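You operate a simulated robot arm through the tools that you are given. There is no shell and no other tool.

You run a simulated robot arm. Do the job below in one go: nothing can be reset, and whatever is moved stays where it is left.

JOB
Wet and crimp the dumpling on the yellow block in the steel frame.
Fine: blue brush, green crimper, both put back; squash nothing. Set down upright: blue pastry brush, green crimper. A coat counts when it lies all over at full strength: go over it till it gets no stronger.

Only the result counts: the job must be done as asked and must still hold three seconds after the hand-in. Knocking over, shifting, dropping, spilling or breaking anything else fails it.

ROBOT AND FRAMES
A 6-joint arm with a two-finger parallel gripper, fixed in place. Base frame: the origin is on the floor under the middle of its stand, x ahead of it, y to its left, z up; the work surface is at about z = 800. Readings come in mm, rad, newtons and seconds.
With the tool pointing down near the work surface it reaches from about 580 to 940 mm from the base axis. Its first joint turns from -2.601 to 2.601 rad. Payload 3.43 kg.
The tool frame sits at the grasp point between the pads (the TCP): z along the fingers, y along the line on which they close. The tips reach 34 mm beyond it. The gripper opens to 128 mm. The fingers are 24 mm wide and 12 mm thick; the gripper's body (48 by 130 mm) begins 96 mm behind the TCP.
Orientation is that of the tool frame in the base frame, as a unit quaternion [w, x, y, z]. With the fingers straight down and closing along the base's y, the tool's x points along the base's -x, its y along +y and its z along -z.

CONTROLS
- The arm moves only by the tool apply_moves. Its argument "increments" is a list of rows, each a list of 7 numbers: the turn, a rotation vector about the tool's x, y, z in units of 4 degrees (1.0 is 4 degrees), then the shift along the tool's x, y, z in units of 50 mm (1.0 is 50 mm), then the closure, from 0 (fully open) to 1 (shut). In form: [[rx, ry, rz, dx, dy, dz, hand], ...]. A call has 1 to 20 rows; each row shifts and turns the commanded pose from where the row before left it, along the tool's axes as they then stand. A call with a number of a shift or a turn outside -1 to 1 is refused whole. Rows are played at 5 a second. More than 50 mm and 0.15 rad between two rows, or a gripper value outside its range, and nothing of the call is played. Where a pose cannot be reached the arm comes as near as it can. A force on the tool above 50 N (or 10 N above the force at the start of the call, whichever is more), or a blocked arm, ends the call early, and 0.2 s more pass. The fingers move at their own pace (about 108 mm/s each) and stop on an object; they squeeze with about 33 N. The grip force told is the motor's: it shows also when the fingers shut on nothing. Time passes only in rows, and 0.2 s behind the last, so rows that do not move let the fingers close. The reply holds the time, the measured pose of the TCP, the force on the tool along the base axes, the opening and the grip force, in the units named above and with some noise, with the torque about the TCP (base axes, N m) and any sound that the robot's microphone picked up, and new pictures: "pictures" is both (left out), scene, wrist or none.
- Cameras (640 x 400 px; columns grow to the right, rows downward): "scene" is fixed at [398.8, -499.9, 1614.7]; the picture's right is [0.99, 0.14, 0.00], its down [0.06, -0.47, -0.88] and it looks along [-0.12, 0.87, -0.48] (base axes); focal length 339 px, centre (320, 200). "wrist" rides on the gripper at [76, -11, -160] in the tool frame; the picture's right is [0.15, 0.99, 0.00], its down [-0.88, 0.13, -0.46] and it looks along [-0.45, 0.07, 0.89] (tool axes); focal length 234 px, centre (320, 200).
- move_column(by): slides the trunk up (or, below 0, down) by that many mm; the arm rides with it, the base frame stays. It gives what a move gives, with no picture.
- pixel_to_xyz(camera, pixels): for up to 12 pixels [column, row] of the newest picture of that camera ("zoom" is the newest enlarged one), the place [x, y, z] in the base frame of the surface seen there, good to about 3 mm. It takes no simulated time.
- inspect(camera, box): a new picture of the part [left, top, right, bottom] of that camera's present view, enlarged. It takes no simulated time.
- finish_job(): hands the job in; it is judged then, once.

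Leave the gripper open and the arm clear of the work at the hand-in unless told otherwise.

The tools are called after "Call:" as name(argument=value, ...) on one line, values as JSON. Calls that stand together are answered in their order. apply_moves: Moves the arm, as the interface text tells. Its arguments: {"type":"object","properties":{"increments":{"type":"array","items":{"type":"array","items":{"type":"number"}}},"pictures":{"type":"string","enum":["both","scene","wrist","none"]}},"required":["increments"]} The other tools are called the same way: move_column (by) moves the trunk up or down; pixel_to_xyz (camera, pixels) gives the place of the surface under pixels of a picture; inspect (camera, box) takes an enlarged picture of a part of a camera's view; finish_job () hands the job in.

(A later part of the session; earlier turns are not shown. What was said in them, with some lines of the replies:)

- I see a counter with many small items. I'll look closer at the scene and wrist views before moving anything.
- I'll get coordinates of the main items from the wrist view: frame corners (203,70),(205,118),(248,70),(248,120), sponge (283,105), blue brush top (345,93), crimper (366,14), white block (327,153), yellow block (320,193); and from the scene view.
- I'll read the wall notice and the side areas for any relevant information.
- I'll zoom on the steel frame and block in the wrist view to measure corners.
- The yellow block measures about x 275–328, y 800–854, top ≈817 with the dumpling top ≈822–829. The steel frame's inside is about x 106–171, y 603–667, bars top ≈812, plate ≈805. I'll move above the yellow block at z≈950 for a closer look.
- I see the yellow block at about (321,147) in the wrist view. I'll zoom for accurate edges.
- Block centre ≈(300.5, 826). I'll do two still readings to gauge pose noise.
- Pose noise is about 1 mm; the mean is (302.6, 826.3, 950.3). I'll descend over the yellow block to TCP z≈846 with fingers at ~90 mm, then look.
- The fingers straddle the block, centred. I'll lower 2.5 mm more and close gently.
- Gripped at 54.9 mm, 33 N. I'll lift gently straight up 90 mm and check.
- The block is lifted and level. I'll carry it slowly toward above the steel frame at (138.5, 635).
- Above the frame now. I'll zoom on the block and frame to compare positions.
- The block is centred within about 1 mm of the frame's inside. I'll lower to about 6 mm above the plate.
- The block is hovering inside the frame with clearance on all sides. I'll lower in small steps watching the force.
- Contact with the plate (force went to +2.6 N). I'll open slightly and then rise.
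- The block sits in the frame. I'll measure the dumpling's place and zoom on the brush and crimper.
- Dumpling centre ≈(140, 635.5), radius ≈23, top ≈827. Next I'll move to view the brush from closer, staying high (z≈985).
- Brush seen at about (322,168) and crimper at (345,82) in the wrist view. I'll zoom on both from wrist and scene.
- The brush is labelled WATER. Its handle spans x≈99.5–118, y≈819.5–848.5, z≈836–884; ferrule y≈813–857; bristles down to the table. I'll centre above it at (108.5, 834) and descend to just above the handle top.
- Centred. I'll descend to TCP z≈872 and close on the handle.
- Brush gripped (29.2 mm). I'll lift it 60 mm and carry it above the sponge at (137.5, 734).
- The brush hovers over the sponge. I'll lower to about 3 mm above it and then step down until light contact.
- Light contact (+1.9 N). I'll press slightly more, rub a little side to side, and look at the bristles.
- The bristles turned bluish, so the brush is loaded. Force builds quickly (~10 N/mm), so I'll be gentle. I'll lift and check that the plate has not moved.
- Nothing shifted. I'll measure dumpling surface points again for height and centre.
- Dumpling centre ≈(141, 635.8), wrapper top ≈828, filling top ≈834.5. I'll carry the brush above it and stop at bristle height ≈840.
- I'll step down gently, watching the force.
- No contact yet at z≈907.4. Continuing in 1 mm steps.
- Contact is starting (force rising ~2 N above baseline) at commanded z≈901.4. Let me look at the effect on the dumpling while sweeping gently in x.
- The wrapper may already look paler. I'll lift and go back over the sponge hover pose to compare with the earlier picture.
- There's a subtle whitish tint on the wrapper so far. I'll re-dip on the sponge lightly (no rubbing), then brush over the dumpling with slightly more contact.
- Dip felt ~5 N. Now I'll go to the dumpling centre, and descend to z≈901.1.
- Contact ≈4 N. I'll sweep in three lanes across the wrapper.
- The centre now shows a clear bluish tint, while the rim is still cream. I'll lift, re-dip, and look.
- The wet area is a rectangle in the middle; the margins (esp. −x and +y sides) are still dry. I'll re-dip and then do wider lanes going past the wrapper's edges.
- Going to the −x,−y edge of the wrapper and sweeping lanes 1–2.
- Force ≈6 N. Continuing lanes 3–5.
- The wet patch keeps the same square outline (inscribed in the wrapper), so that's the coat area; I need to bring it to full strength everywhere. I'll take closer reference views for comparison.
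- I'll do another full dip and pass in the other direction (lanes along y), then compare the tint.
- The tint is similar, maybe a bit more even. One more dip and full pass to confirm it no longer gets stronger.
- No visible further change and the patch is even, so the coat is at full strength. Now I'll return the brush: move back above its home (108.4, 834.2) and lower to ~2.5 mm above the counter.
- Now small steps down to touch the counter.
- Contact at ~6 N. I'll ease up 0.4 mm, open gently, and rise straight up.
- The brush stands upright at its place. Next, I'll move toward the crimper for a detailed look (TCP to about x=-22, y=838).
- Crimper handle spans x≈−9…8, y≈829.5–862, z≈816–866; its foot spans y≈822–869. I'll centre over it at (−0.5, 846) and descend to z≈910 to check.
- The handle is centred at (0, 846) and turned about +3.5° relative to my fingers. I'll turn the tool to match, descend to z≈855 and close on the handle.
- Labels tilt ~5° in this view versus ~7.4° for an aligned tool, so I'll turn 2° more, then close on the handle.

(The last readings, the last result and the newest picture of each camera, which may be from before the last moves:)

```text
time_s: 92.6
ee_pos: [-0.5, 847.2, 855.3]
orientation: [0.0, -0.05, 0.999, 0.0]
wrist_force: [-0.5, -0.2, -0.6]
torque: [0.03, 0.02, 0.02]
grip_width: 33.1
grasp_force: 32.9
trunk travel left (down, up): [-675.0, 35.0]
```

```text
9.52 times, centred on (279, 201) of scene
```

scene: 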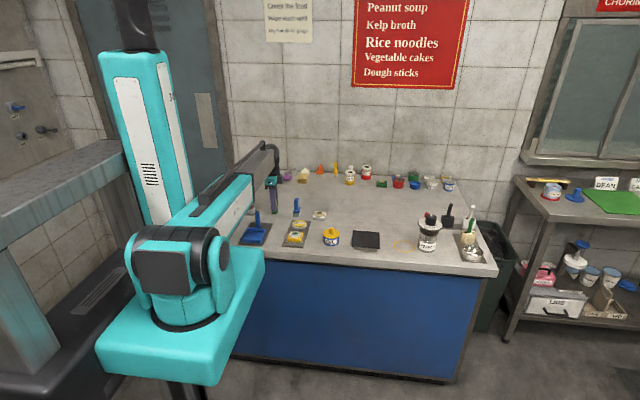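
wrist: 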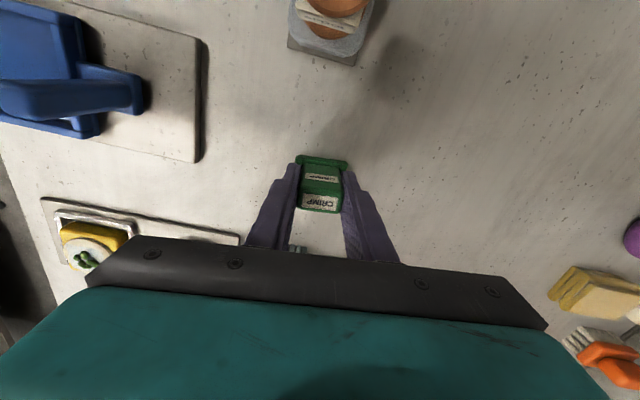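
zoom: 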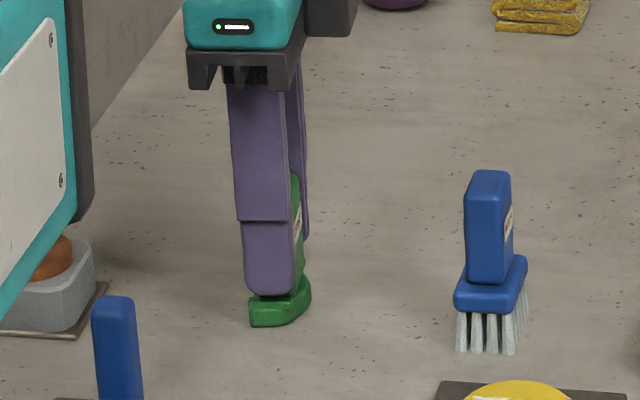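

Gripped at 33.1 mm. I'll lift 70 mm, turn back square, and carry it toward a spot above the sponge/frame area, viewing the foot.

Call:
apply_moves(increments=[[0, 0, 0, 0, 0, -0.1, 0.82], [0, 0, 0, 0, 0, -0.3, 0.82], [0, 0, 0, 0, 0, -0.5, 0.82], [0, 0, 0, 0, 0, -0.5, 0.82], [0, 0, 0.7, 0, 0, 0, 0.82], [0, 0, 0.7, 0, 0, 0, 0.82], [0, 0, 0, -0.3, -0.4, 0, 0.82], [0, 0, 0, -0.5, -0.6, 0, 0.82], [0, 0, 0, -0.5, -0.6, 0, 0.82], [0, 0, 0, -0.5, -0.4, 0, 0.82], [0, 0, 0, -0.5, -0.2, 0, 0.82], [0, 0, 0, -0.3, 0, 0, 0.82], [0, 0, 0, -0.2, 0, 0, 0.82], [0, 0, 0, 0, 0, 0, 0.82]])

Call:
inspect(camera="wrist", box=[200, 90, 400, 230])

Call:
inspect(camera="scene", box=[272, 190, 332, 240])

```text
time_s: 95.6
ee_pos: [139.0, 736.6, 925.8]
orientation: [0.001, -0.001, 1.0, 0.0]
wrist_force: [0.6, 0.2, -1.5]
torque: [0.01, 0.02, 0.0]
grip_width: 33.4
grasp_force: 33.2
trunk travel left (down, up): [-675.0, 35.0]
```

scene: 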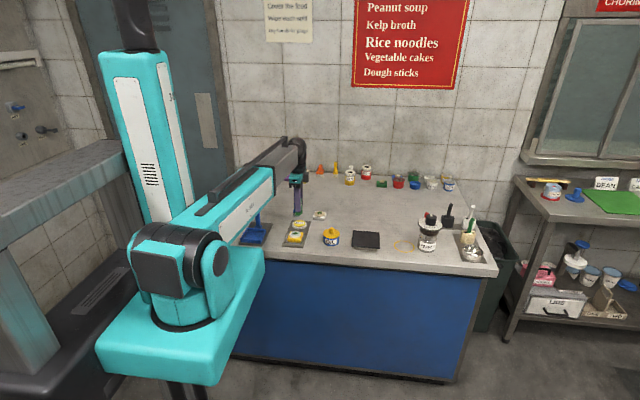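
wrist: 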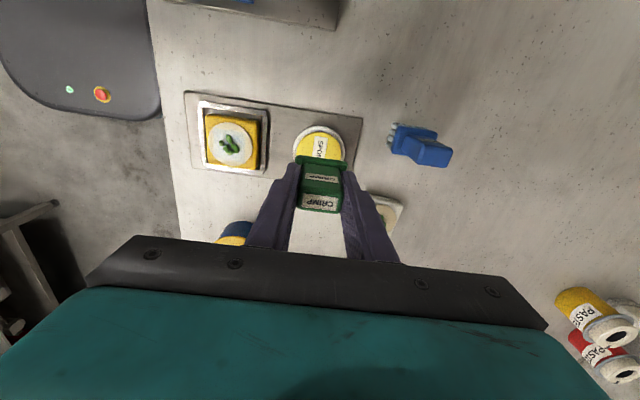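

```text
2.86 times, centred on (300, 160) of wrist
```

zoom: 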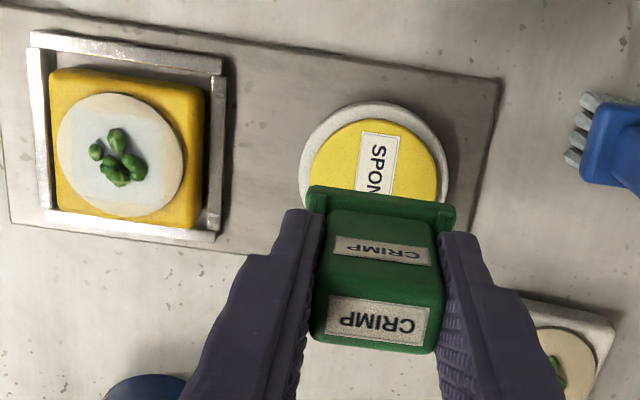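

```text
8.00 times, centred on (302, 215) of scene
```

zoom: 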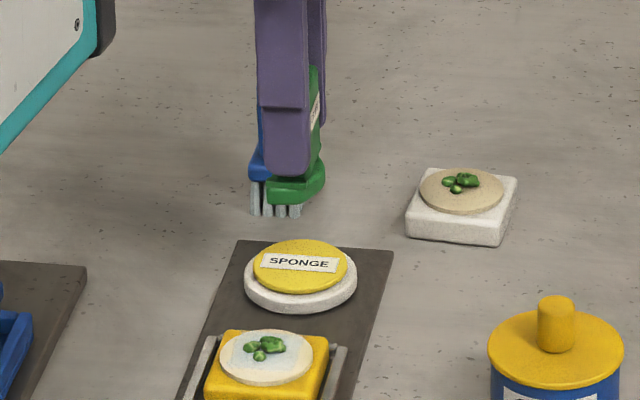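

Call:
inspect(camera="scene", box=[298, 206, 318, 220])

Call:
inspect(camera="wrist", box=[200, 105, 260, 175])

```text
16.00 times, centred on (308, 213) of scene
```

zoom: 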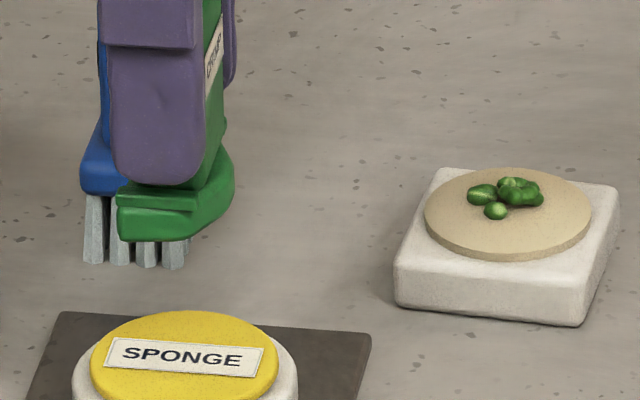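

```text
5.71 times, centred on (230, 140) of wrist
```

zoom: 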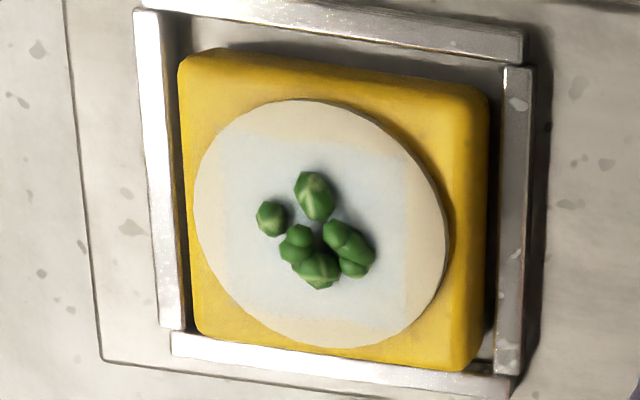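

I'll measure the dumpling's present centre.

Call:
pixel_to_xyz(camera="zoom", pixels=[[198, 215], [444, 225], [315, 104], [325, 344], [220, 160], [405, 160], [235, 300], [405, 310], [185, 55], [485, 100], [455, 365], [200, 330]])

Call:
pixel_to_xyz(camera="zoom", pixels=[[202, 230], [440, 230], [320, 110], [320, 338], [240, 150], [390, 150], [260, 310], [400, 300], [316, 190], [320, 268], [345, 250], [272, 218]])

```text
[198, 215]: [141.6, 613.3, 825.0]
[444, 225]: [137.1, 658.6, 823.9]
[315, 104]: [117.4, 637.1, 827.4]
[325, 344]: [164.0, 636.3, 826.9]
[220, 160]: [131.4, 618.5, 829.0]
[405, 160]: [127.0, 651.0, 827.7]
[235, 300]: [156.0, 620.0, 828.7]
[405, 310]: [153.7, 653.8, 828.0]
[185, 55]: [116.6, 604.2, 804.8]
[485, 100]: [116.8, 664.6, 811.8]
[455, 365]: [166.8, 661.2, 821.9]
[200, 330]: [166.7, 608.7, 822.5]
```

```text
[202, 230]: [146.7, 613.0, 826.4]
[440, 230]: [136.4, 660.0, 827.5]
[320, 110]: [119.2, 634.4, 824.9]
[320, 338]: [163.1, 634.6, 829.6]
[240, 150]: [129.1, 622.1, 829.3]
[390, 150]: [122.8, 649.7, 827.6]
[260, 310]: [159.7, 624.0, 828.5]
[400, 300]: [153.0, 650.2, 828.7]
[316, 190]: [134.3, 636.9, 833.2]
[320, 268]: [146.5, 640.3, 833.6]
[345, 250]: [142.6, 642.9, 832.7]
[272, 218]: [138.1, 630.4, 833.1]
```

Dumpling centre ≈(140.8, 636). I'll carry the crimper above it and lower to ~foot height 840.

Call:
apply_moves(increments=[[0, 0, 0, -0.016, -0.3, 0, 0.82], [0, 0, 0, 0, -0.5, 0, 0.82], [0, 0, 0, 0, -0.6, 0, 0.82], [0, 0, 0, 0, -0.4, 0, 0.82], [0, 0, 0, 0, -0.2, 0, 0.82], [0, 0, 0, 0, 0, 0.3, 0.82], [0, 0, 0, 0, 0, 0.3, 0.82], [0, 0, 0, 0, 0, 0, 0.82]])

Call:
inspect(camera="scene", box=[272, 205, 332, 250])

Call:
inspect(camera="wrist", box=[240, 90, 400, 220])

```text
time_s: 97.4
ee_pos: [140.5, 637.8, 895.2]
orientation: [0.0, 0.001, 1.0, 0.001]
wrist_force: [0.6, -0.6, -0.7]
torque: [0.01, 0.0, -0.02]
grip_width: 33.2
grasp_force: 32.6
trunk travel left (down, up): [-675.0, 35.0]
```

scene: 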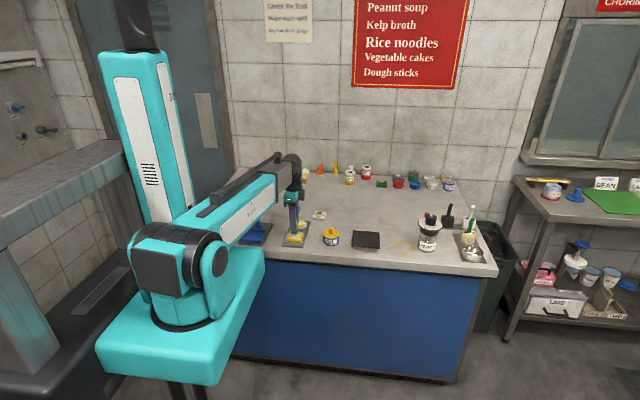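
wrist: 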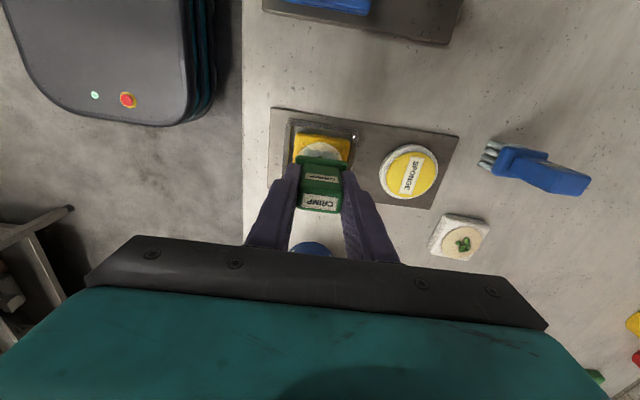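

```text
8.89 times, centred on (302, 228) of scene
```

zoom: 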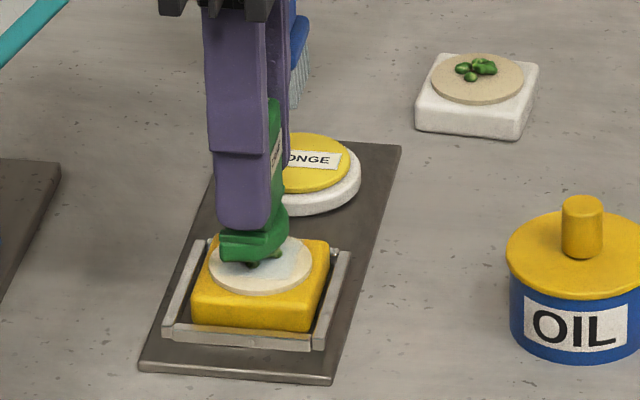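

```text
3.08 times, centred on (320, 155) of wrist
```

zoom: 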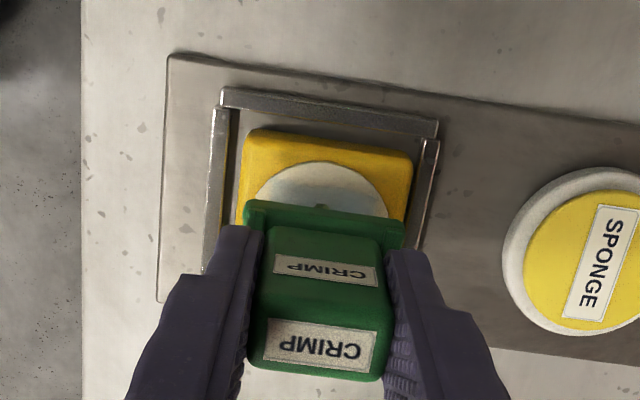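

The crimper is centred over the dumpling. I'll step down, watching force and sounds.

Call:
apply_moves(increments=[[0, 0, 0, 0, 0, 0.04, 0.82], [0, 0, 0, 0, 0, 0.04, 0.82], [0, 0, 0, 0, 0, 0, 0.82]], pictures="none")

Call:
apply_moves(increments=[[0, 0, 0, 0, 0, 0.02, 0.82], [0, 0, 0, 0, 0, 0, 0.82]], pictures="none")

Call:
apply_moves(increments=[[0, 0, 0, 0, 0, 0.02, 0.82], [0, 0, 0, 0, 0, 0, 0.82]], pictures="none")

```text
time_s: 98.2
ee_pos: [140.3, 636.2, 891.4]
orientation: [-0.001, 0.0, 1.0, 0.0]
wrist_force: [0.2, 0.5, -0.2]
torque: [-0.01, 0.01, 0.0]
grip_width: 33.2
grasp_force: 32.8
trunk travel left (down, up): [-675.0, 35.0]
```

```text
time_s: 98.8
ee_pos: [139.5, 637.2, 890.3]
orientation: [0.0, 0.0, 1.0, 0.0]
wrist_force: [0.3, 1.6, -1.5]
torque: [0.01, 0.0, 0.01]
grip_width: 33.3
grasp_force: 32.8
trunk travel left (down, up): [-675.0, 35.0]
```

```text
time_s: 99.4
ee_pos: [139.8, 636.3, 889.3]
orientation: [0.001, 0.0, 1.0, 0.0]
wrist_force: [-0.3, 0.2, -0.5]
torque: [-0.02, 0.03, 0.0]
grip_width: 33.3
grasp_force: 33.1
trunk travel left (down, up): [-675.0, 35.0]
```

Call:
apply_moves(increments=[[0, 0, 0, 0, 0, 0.02, 0.82], [0, 0, 0, 0, 0, 0, 0.82]], pictures="none")

Call:
apply_moves(increments=[[0, 0, 0, 0, 0, 0.02, 0.82], [0, 0, 0, 0, 0, 0, 0.82]], pictures="none")

Call:
apply_moves(increments=[[0, 0, 0, 0, 0, 0.02, 0.82], [0, 0, 0, 0, 0, 0, 0.82]], pictures="none")

```text
time_s: 100.0
ee_pos: [140.5, 636.1, 888.4]
orientation: [0.0, 0.001, 1.0, 0.0]
wrist_force: [0.1, -0.8, -1.2]
torque: [0.02, -0.01, -0.02]
grip_width: 33.3
grasp_force: 32.7
trunk travel left (down, up): [-675.0, 35.0]
```

```text
time_s: 100.6
ee_pos: [140.0, 637.5, 886.8]
orientation: [0.0, -0.001, 1.0, 0.0]
wrist_force: [0.4, 0.4, -1.0]
torque: [0.0, -0.01, -0.01]
grip_width: 33.3
grasp_force: 32.4
trunk travel left (down, up): [-675.0, 35.0]
```

```text
time_s: 101.2
ee_pos: [139.9, 636.6, 886.6]
orientation: [0.0, -0.001, 1.0, 0.0]
wrist_force: [0.3, 0.6, 0.1]
torque: [0.03, -0.01, -0.04]
grip_width: 33.4
grasp_force: 33.1
trunk travel left (down, up): [-675.0, 35.0]
```

Call:
apply_moves(increments=[[0, 0, 0, 0, 0, 0.02, 0.82], [0, 0, 0, 0, 0, 0, 0.82]], pictures="none")

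Call:
apply_moves(increments=[[0, 0, 0, 0, 0, 0.01, 0.82], [0, 0, 0, 0, 0, 0, 0.82]], pictures="none")

Call:
apply_moves(increments=[[0, 0, 0, 0, 0, 0.01, 0.82], [0, 0, 0, 0, 0, 0, 0.82]])

Call:
inspect(camera="scene", box=[282, 215, 322, 250])

```text
time_s: 101.8
ee_pos: [139.9, 636.7, 885.1]
orientation: [0.001, 0.0, 1.0, 0.0]
wrist_force: [0.4, -1.3, -0.6]
torque: [0.0, 0.0, -0.01]
grip_width: 33.5
grasp_force: 32.8
trunk travel left (down, up): [-675.0, 35.0]
```

```text
time_s: 102.4
ee_pos: [139.7, 636.8, 884.6]
orientation: [0.0, 0.0, 1.0, 0.0]
wrist_force: [-0.5, 0.0, -0.1]
torque: [0.03, -0.02, 0.05]
grip_width: 33.2
grasp_force: 33.0
trunk travel left (down, up): [-675.0, 35.0]
```

```text
time_s: 103.0
ee_pos: [140.6, 637.0, 884.7]
orientation: [0.0, 0.0, 1.0, 0.0]
wrist_force: [-1.6, -0.8, 0.5]
torque: [-0.02, 0.03, 0.01]
grip_width: 33.1
grasp_force: 32.9
trunk travel left (down, up): [-675.0, 35.0]
```

scene: 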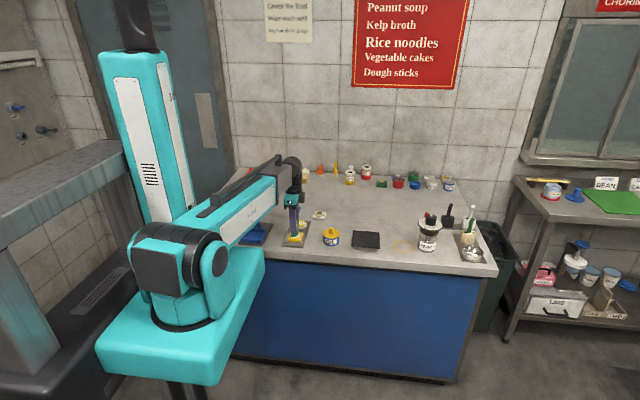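
wrist: 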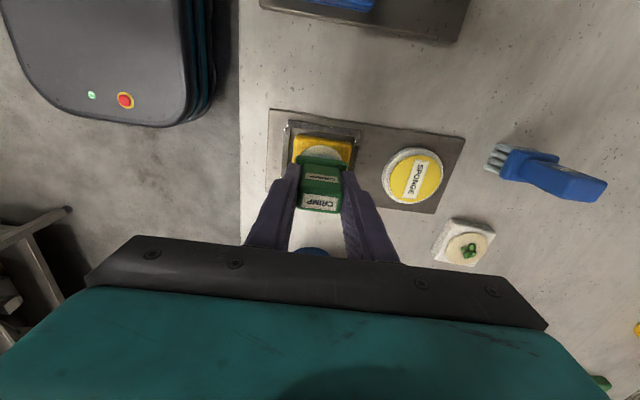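

```text
11.43 times, centred on (302, 232) of scene
```

zoom: 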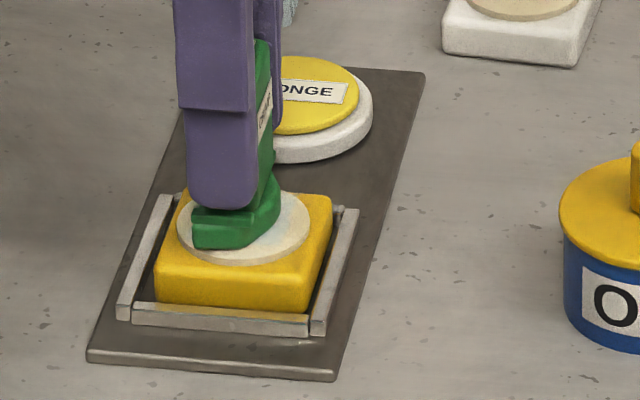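

The foot is just touching. I'll press in small increments and monitor.

Call:
apply_moves(increments=[[0, 0, 0, 0, 0, 0.01, 0.82], [0, 0, 0, 0, 0, 0, 0.82]], pictures="none")

Call:
apply_moves(increments=[[0, 0, 0, 0, 0, 0.006, 0.82], [0, 0, 0, 0, 0, 0, 0.82]], pictures="none")

```text
time_s: 103.6
ee_pos: [139.8, 635.4, 884.1]
orientation: [0.0, 0.0, 1.0, 0.0]
wrist_force: [-0.3, 0.4, 6.6]
torque: [0.06, 0.04, 0.02]
grip_width: 33.2
grasp_force: 32.7
trunk travel left (down, up): [-675.0, 35.0]
```

```text
time_s: 104.2
ee_pos: [140.2, 636.1, 883.3]
orientation: [-0.001, 0.0, 1.0, 0.0]
wrist_force: [-0.1, 0.8, 8.9]
torque: [0.07, 0.05, -0.02]
grip_width: 33.1
grasp_force: 32.9
trunk travel left (down, up): [-675.0, 35.0]
```

About 10 N net now. I'll hold briefly, then lift and look at the dumpling.

Call:
apply_moves(increments=[[0, 0, 0, 0, 0, 0, 0.82], [0, 0, 0, 0, 0, 0, 0.82], [0, 0, 0, 0, 0, -0.1, 0.82], [0, 0, 0, 0, 0, -0.3, 0.82], [0, 0, 0, 0, 0, -0.446, 0.82], [0, 0, 0, 0, 0.3, 0, 0.82], [0, 0, 0, 0, 0.5, 0, 0.82], [0, 0, 0, 0, 0.6, 0, 0.82], [0, 0, 0, 0, 0.6, 0, 0.82], [0, 0, 0, 0, 0, 0, 0.82]])

Call:
inspect(camera="wrist", box=[200, 105, 260, 175])

Call:
inspect(camera="scene", box=[286, 228, 310, 246])

```text
time_s: 106.4
ee_pos: [141.1, 737.9, 925.5]
orientation: [0.0, 0.0, 1.0, 0.001]
wrist_force: [-0.2, 0.3, 0.0]
torque: [0.0, -0.03, 0.0]
grip_width: 33.5
grasp_force: 33.1
trunk travel left (down, up): [-675.0, 35.0]
```

scene: 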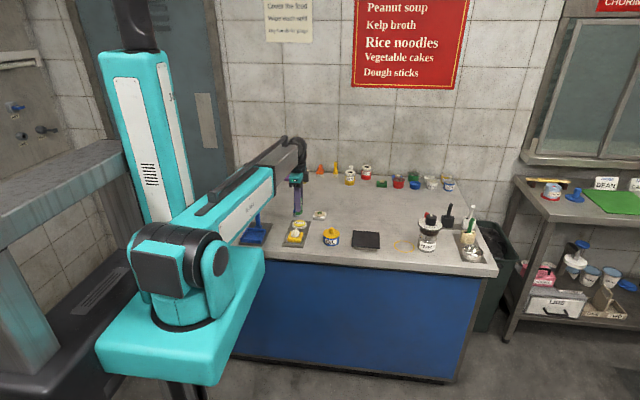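
wrist: 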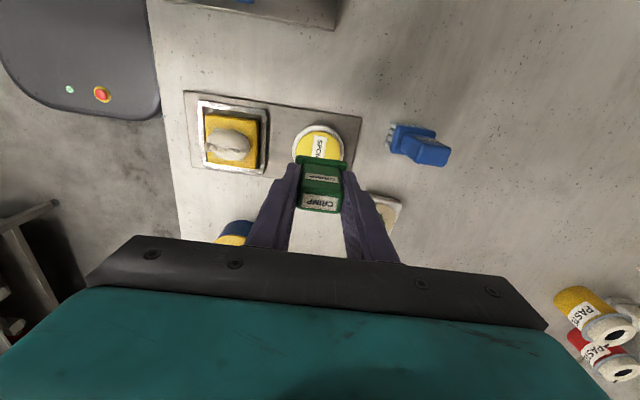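

```text
5.71 times, centred on (230, 140) of wrist
```

zoom: 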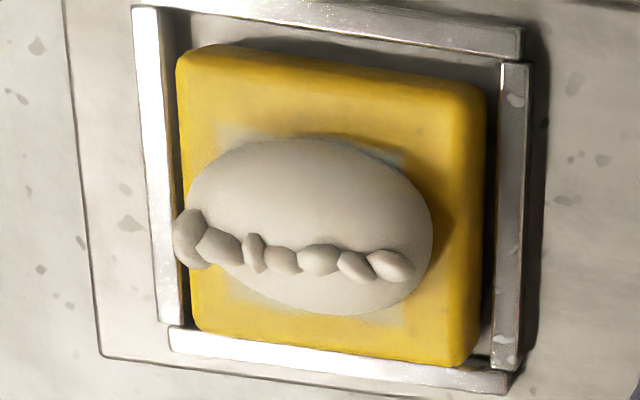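

```text
16.00 times, centred on (298, 237) of scene
```

zoom: 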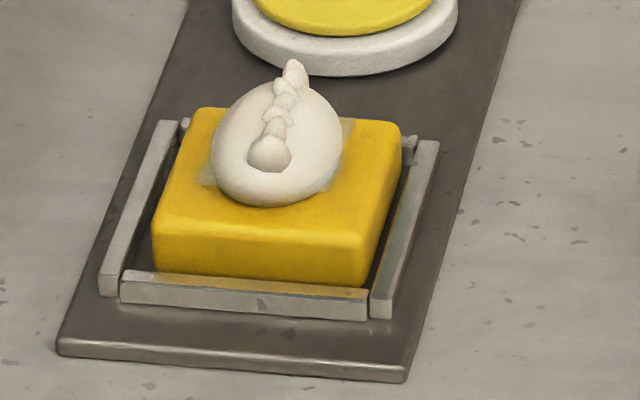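

The dumpling is now folded and crimped, plump and unsquashed, on the yellow block in the frame. Now I'll return the crimper to its home (0, 846) with its original turn, lowering to ~2.5 mm above the counter.

Call:
apply_moves(increments=[[0, 0, 0, 0.216, 0, 0, 0.82], [0, 0, 0, 0.3, 0, 0, 0.82], [0, 0, 0, 0.5, 0.2, 0, 0.82], [0, 0, 0, 0.5, 0.4, 0, 0.82], [0, 0, 0, 0.5, 0.6, 0, 0.82], [0, 0, 0, 0.5, 0.6, 0, 0.82], [0, 0, 0, 0.3, 0.4, 0, 0.82], [0, 0, -0.7, 0, 0, 0, 0.82], [0, 0, -0.7, 0, 0, 0, 0.82], [0, 0, 0, 0, 0, 0.4, 0.82], [0, 0, 0, 0, 0, 0.5, 0.82], [0, 0, 0, 0, 0, 0.3, 0.82], [0, 0, 0, 0, 0, 0.16, 0.82], [0, 0, 0, 0, 0, 0, 0.82]])

Call:
inspect(camera="scene", box=[254, 180, 304, 222])

Call:
inspect(camera="wrist", box=[240, 110, 400, 230])

```text
time_s: 109.4
ee_pos: [-1.0, 847.0, 857.0]
orientation: [0.0, -0.048, 0.999, 0.0]
wrist_force: [0.1, -0.4, -1.0]
torque: [-0.02, -0.02, -0.01]
grip_width: 33.3
grasp_force: 32.5
trunk travel left (down, up): [-675.0, 35.0]
```

scene: 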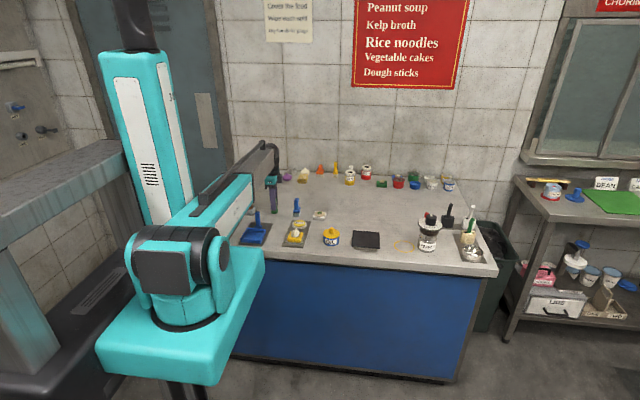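
wrist: 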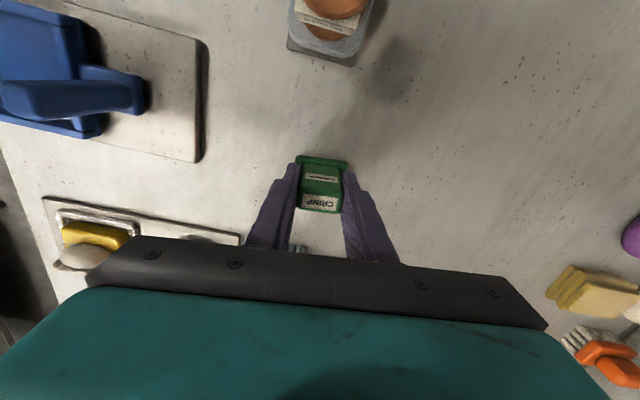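

```text
9.52 times, centred on (279, 201) of scene
```

zoom: 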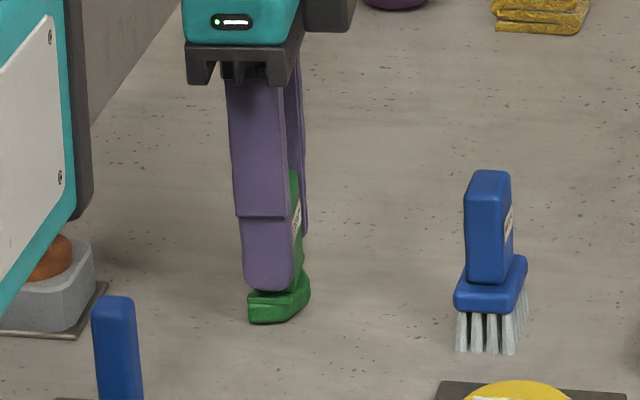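

```text
3.33 times, centred on (320, 170) of wrist
```

zoom: 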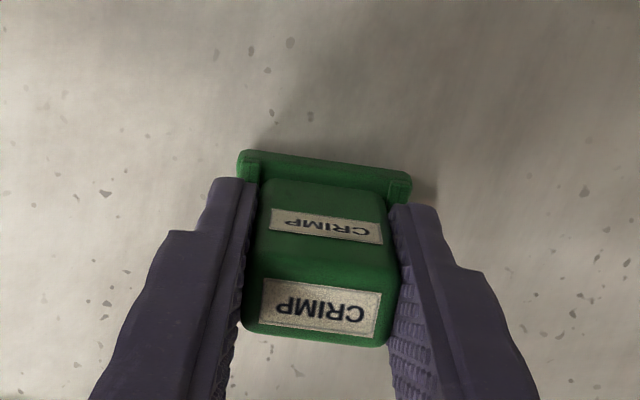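

Just above its home. Stepping down to touch.

Call:
apply_moves(increments=[[0, 0, 0, 0, 0, 0.03, 0.82], [0, 0, 0, 0, 0, 0, 0.82]], pictures="none")

Call:
apply_moves(increments=[[0, 0, 0, 0, 0, 0.012, 0.82], [0, 0, 0, 0, 0, 0, 0.82]], pictures="none")

```text
time_s: 110.0
ee_pos: [-1.1, 847.9, 855.5]
orientation: [0.0, -0.048, 0.999, 0.0]
wrist_force: [-0.3, 0.1, 0.5]
torque: [-0.01, 0.0, 0.02]
grip_width: 33.6
grasp_force: 33.0
trunk travel left (down, up): [-675.0, 35.0]
```

```text
time_s: 110.6
ee_pos: [-0.6, 846.9, 855.0]
orientation: [0.0, -0.049, 0.999, 0.001]
wrist_force: [-1.1, 0.8, -0.7]
torque: [0.0, 0.02, 0.01]
grip_width: 33.3
grasp_force: 33.2
trunk travel left (down, up): [-675.0, 35.0]
```

Call:
apply_moves(increments=[[0, 0, 0, 0, 0, 0.01, 0.82], [0, 0, 0, 0, 0, 0, 0.82]], pictures="none")

Call:
apply_moves(increments=[[0, 0, 0, 0, 0, 0.008, 0.82], [0, 0, 0, 0, 0, 0, 0.82]], pictures="none")

```text
time_s: 111.2
ee_pos: [-2.1, 846.4, 854.4]
orientation: [0.001, -0.049, 0.999, -0.001]
wrist_force: [0.2, 0.1, 0.0]
torque: [-0.01, 0.03, -0.01]
grip_width: 33.1
grasp_force: 32.1
trunk travel left (down, up): [-675.0, 35.0]
```

```text
time_s: 111.8
ee_pos: [-0.7, 847.1, 855.2]
orientation: [0.0, -0.049, 0.999, 0.0]
wrist_force: [0.6, 1.3, 3.6]
torque: [0.01, 0.01, -0.02]
grip_width: 33.2
grasp_force: 32.5
trunk travel left (down, up): [-675.0, 35.0]
```

Contact (~4 N). I'll open gently and rise straight up, clear of the tool.

Call:
apply_moves(increments=[[0, 0, 0, 0, 0, -0.004, 0.82], [0, 0, 0, 0, 0, 0, 0.71], [0, 0, 0, 0, 0, 0, 0.64], [0, 0, 0, 0, 0, 0, 0.55], [0, 0, 0, 0, 0, 0, 0.45], [0, 0, 0, 0, 0, -0.2, 0.45], [0, 0, 0, 0, 0, -0.5, 0.45], [0, 0, 0, 0, 0, -0.8, 0.4], [0, 0, 0, 0, 0, -0.9, 0.4], [0, 0, 0.7, 0, 0, 0, 0.3], [0, 0, 0.7, 0, 0, 0, 0.3], [0, 0, 0, 0, 0, 0, 0.3]])

Call:
inspect(camera="scene", box=[254, 180, 334, 250])

Call:
inspect(camera="wrist", box=[260, 100, 400, 230])

```text
time_s: 114.4
ee_pos: [-1.5, 847.2, 974.8]
orientation: [-0.001, 0.001, 1.0, 0.0]
wrist_force: [-0.3, 0.0, 0.2]
torque: [-0.04, 0.03, -0.02]
grip_width: 89.3
grasp_force: 0.0
trunk travel left (down, up): [-675.0, 35.0]
```

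scene: 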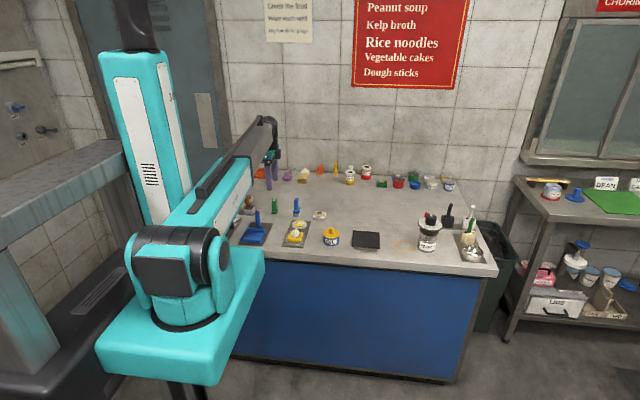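
wrist: 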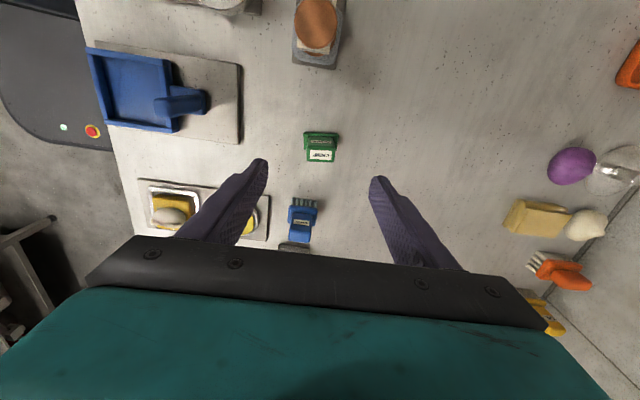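

```text
5.71 times, centred on (294, 215) of scene
```

zoom: 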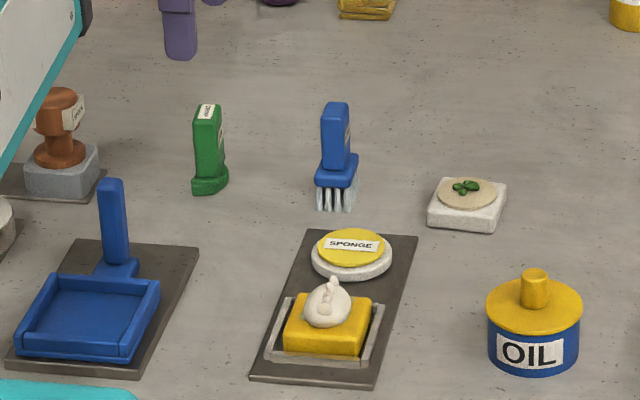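

```text
3.08 times, centred on (330, 165) of wrist
```

zoom: 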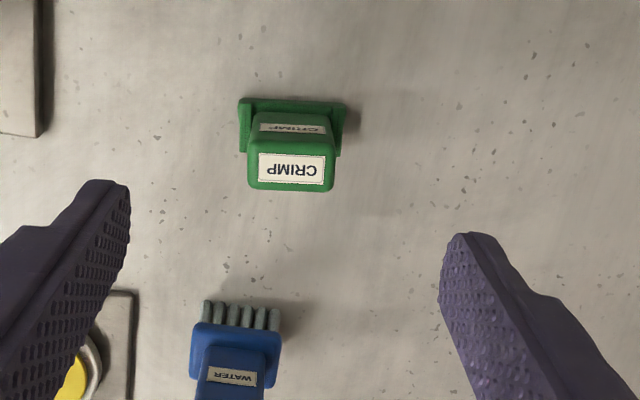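

Brush and crimper stand upright in their places; the crimped dumpling sits on the yellow block in the frame. I'll raise the arm clear with the gripper open and take a last look.

Call:
apply_moves(increments=[[0, 0, 0, 0, 0, -0.5, 0.1], [0, 0, 0, 0, 0, -0.8, 0], [0, 0, 0, 0, 0, -0.8, 0], [0, 0, 0, 0, 0, -0.4, 0], [0, 0, 0, 0, 0, 0, 0], [0, 0, 0, 0, 0, 0, 0]])

Call:
inspect(camera="scene", box=[240, 180, 340, 250])

Call:
inspect(camera="scene", box=[286, 224, 314, 246])

Call:
inspect(camera="wrist", box=[120, 60, 420, 260])

```text
time_s: 115.8
ee_pos: [0.5, 847.6, 1100.2]
orientation: [0.0, -0.001, 1.0, 0.0]
wrist_force: [0.7, 0.3, 0.3]
torque: [-0.01, 0.01, 0.01]
grip_width: 127.9
grasp_force: 0.0
trunk travel left (down, up): [-675.0, 35.0]
```

scene: 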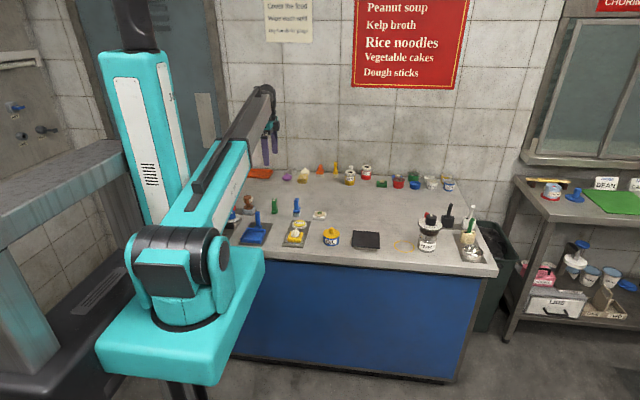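
wrist: 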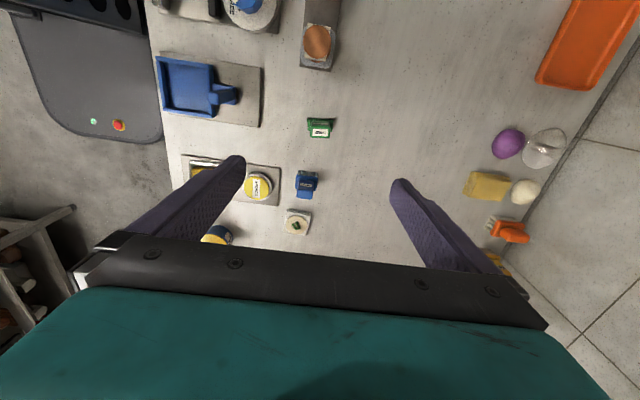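

```text
5.71 times, centred on (290, 215) of scene
```

zoom: 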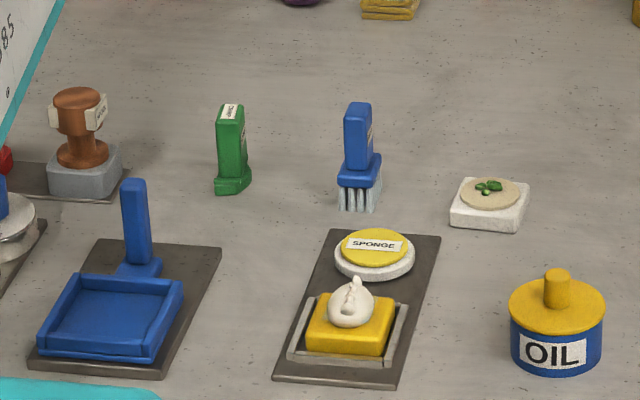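

```text
16.00 times, centred on (300, 235) of scene
```

zoom: 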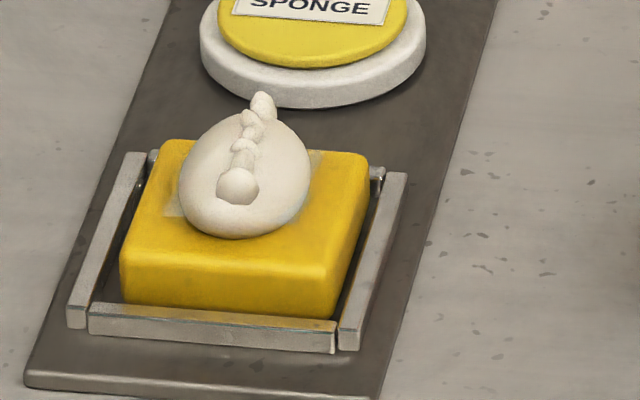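

```text
2.00 times, centred on (270, 160) of wrist
```

zoom: 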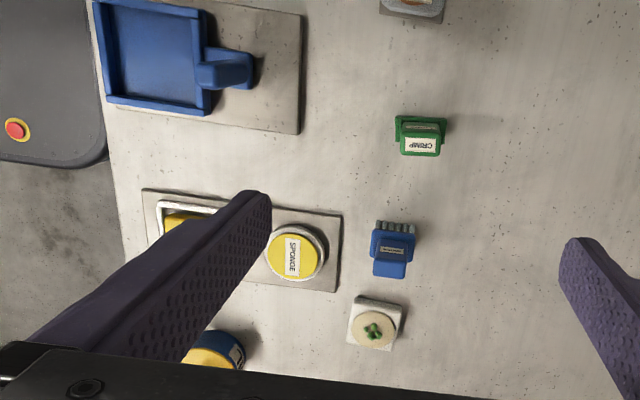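

Everything is settled: the dumpling is wetted and crimped in the steel frame, both tools stand upright in their places, and the arm is clear with the gripper open. I'm handing in.

Call:
finish_job()

```text
The job is handed in.
```

I moved the yellow block into the steel frame and wetted and crimped its dumpling there, and I've handed the job in. No verdict came back.

- **Wetting:** I loaded the blue brush from the sponge and went over the dumpling in several passes. The last pass made no visible difference to the tint. The tint covered an even square in the middle of the wrapper. The rim outside it never took colour even when I brushed past the edges, so I treated the square as the coat area. That part is my judgement.
- **Crimping:** One press of the green crimper at about 10 N folded and sealed the dumpling. It looks plump and not squashed.
- **Tools:** The brush and crimper are back where they stood, both upright.
- **Everything else:** I saw nothing knocked over or moved out of place. The yellow block slid by about a millimetre inside the frame during brushing. I left it in the frame, since only the two tools were to be put back.

The arm is raised clear of the counter with the gripper open.
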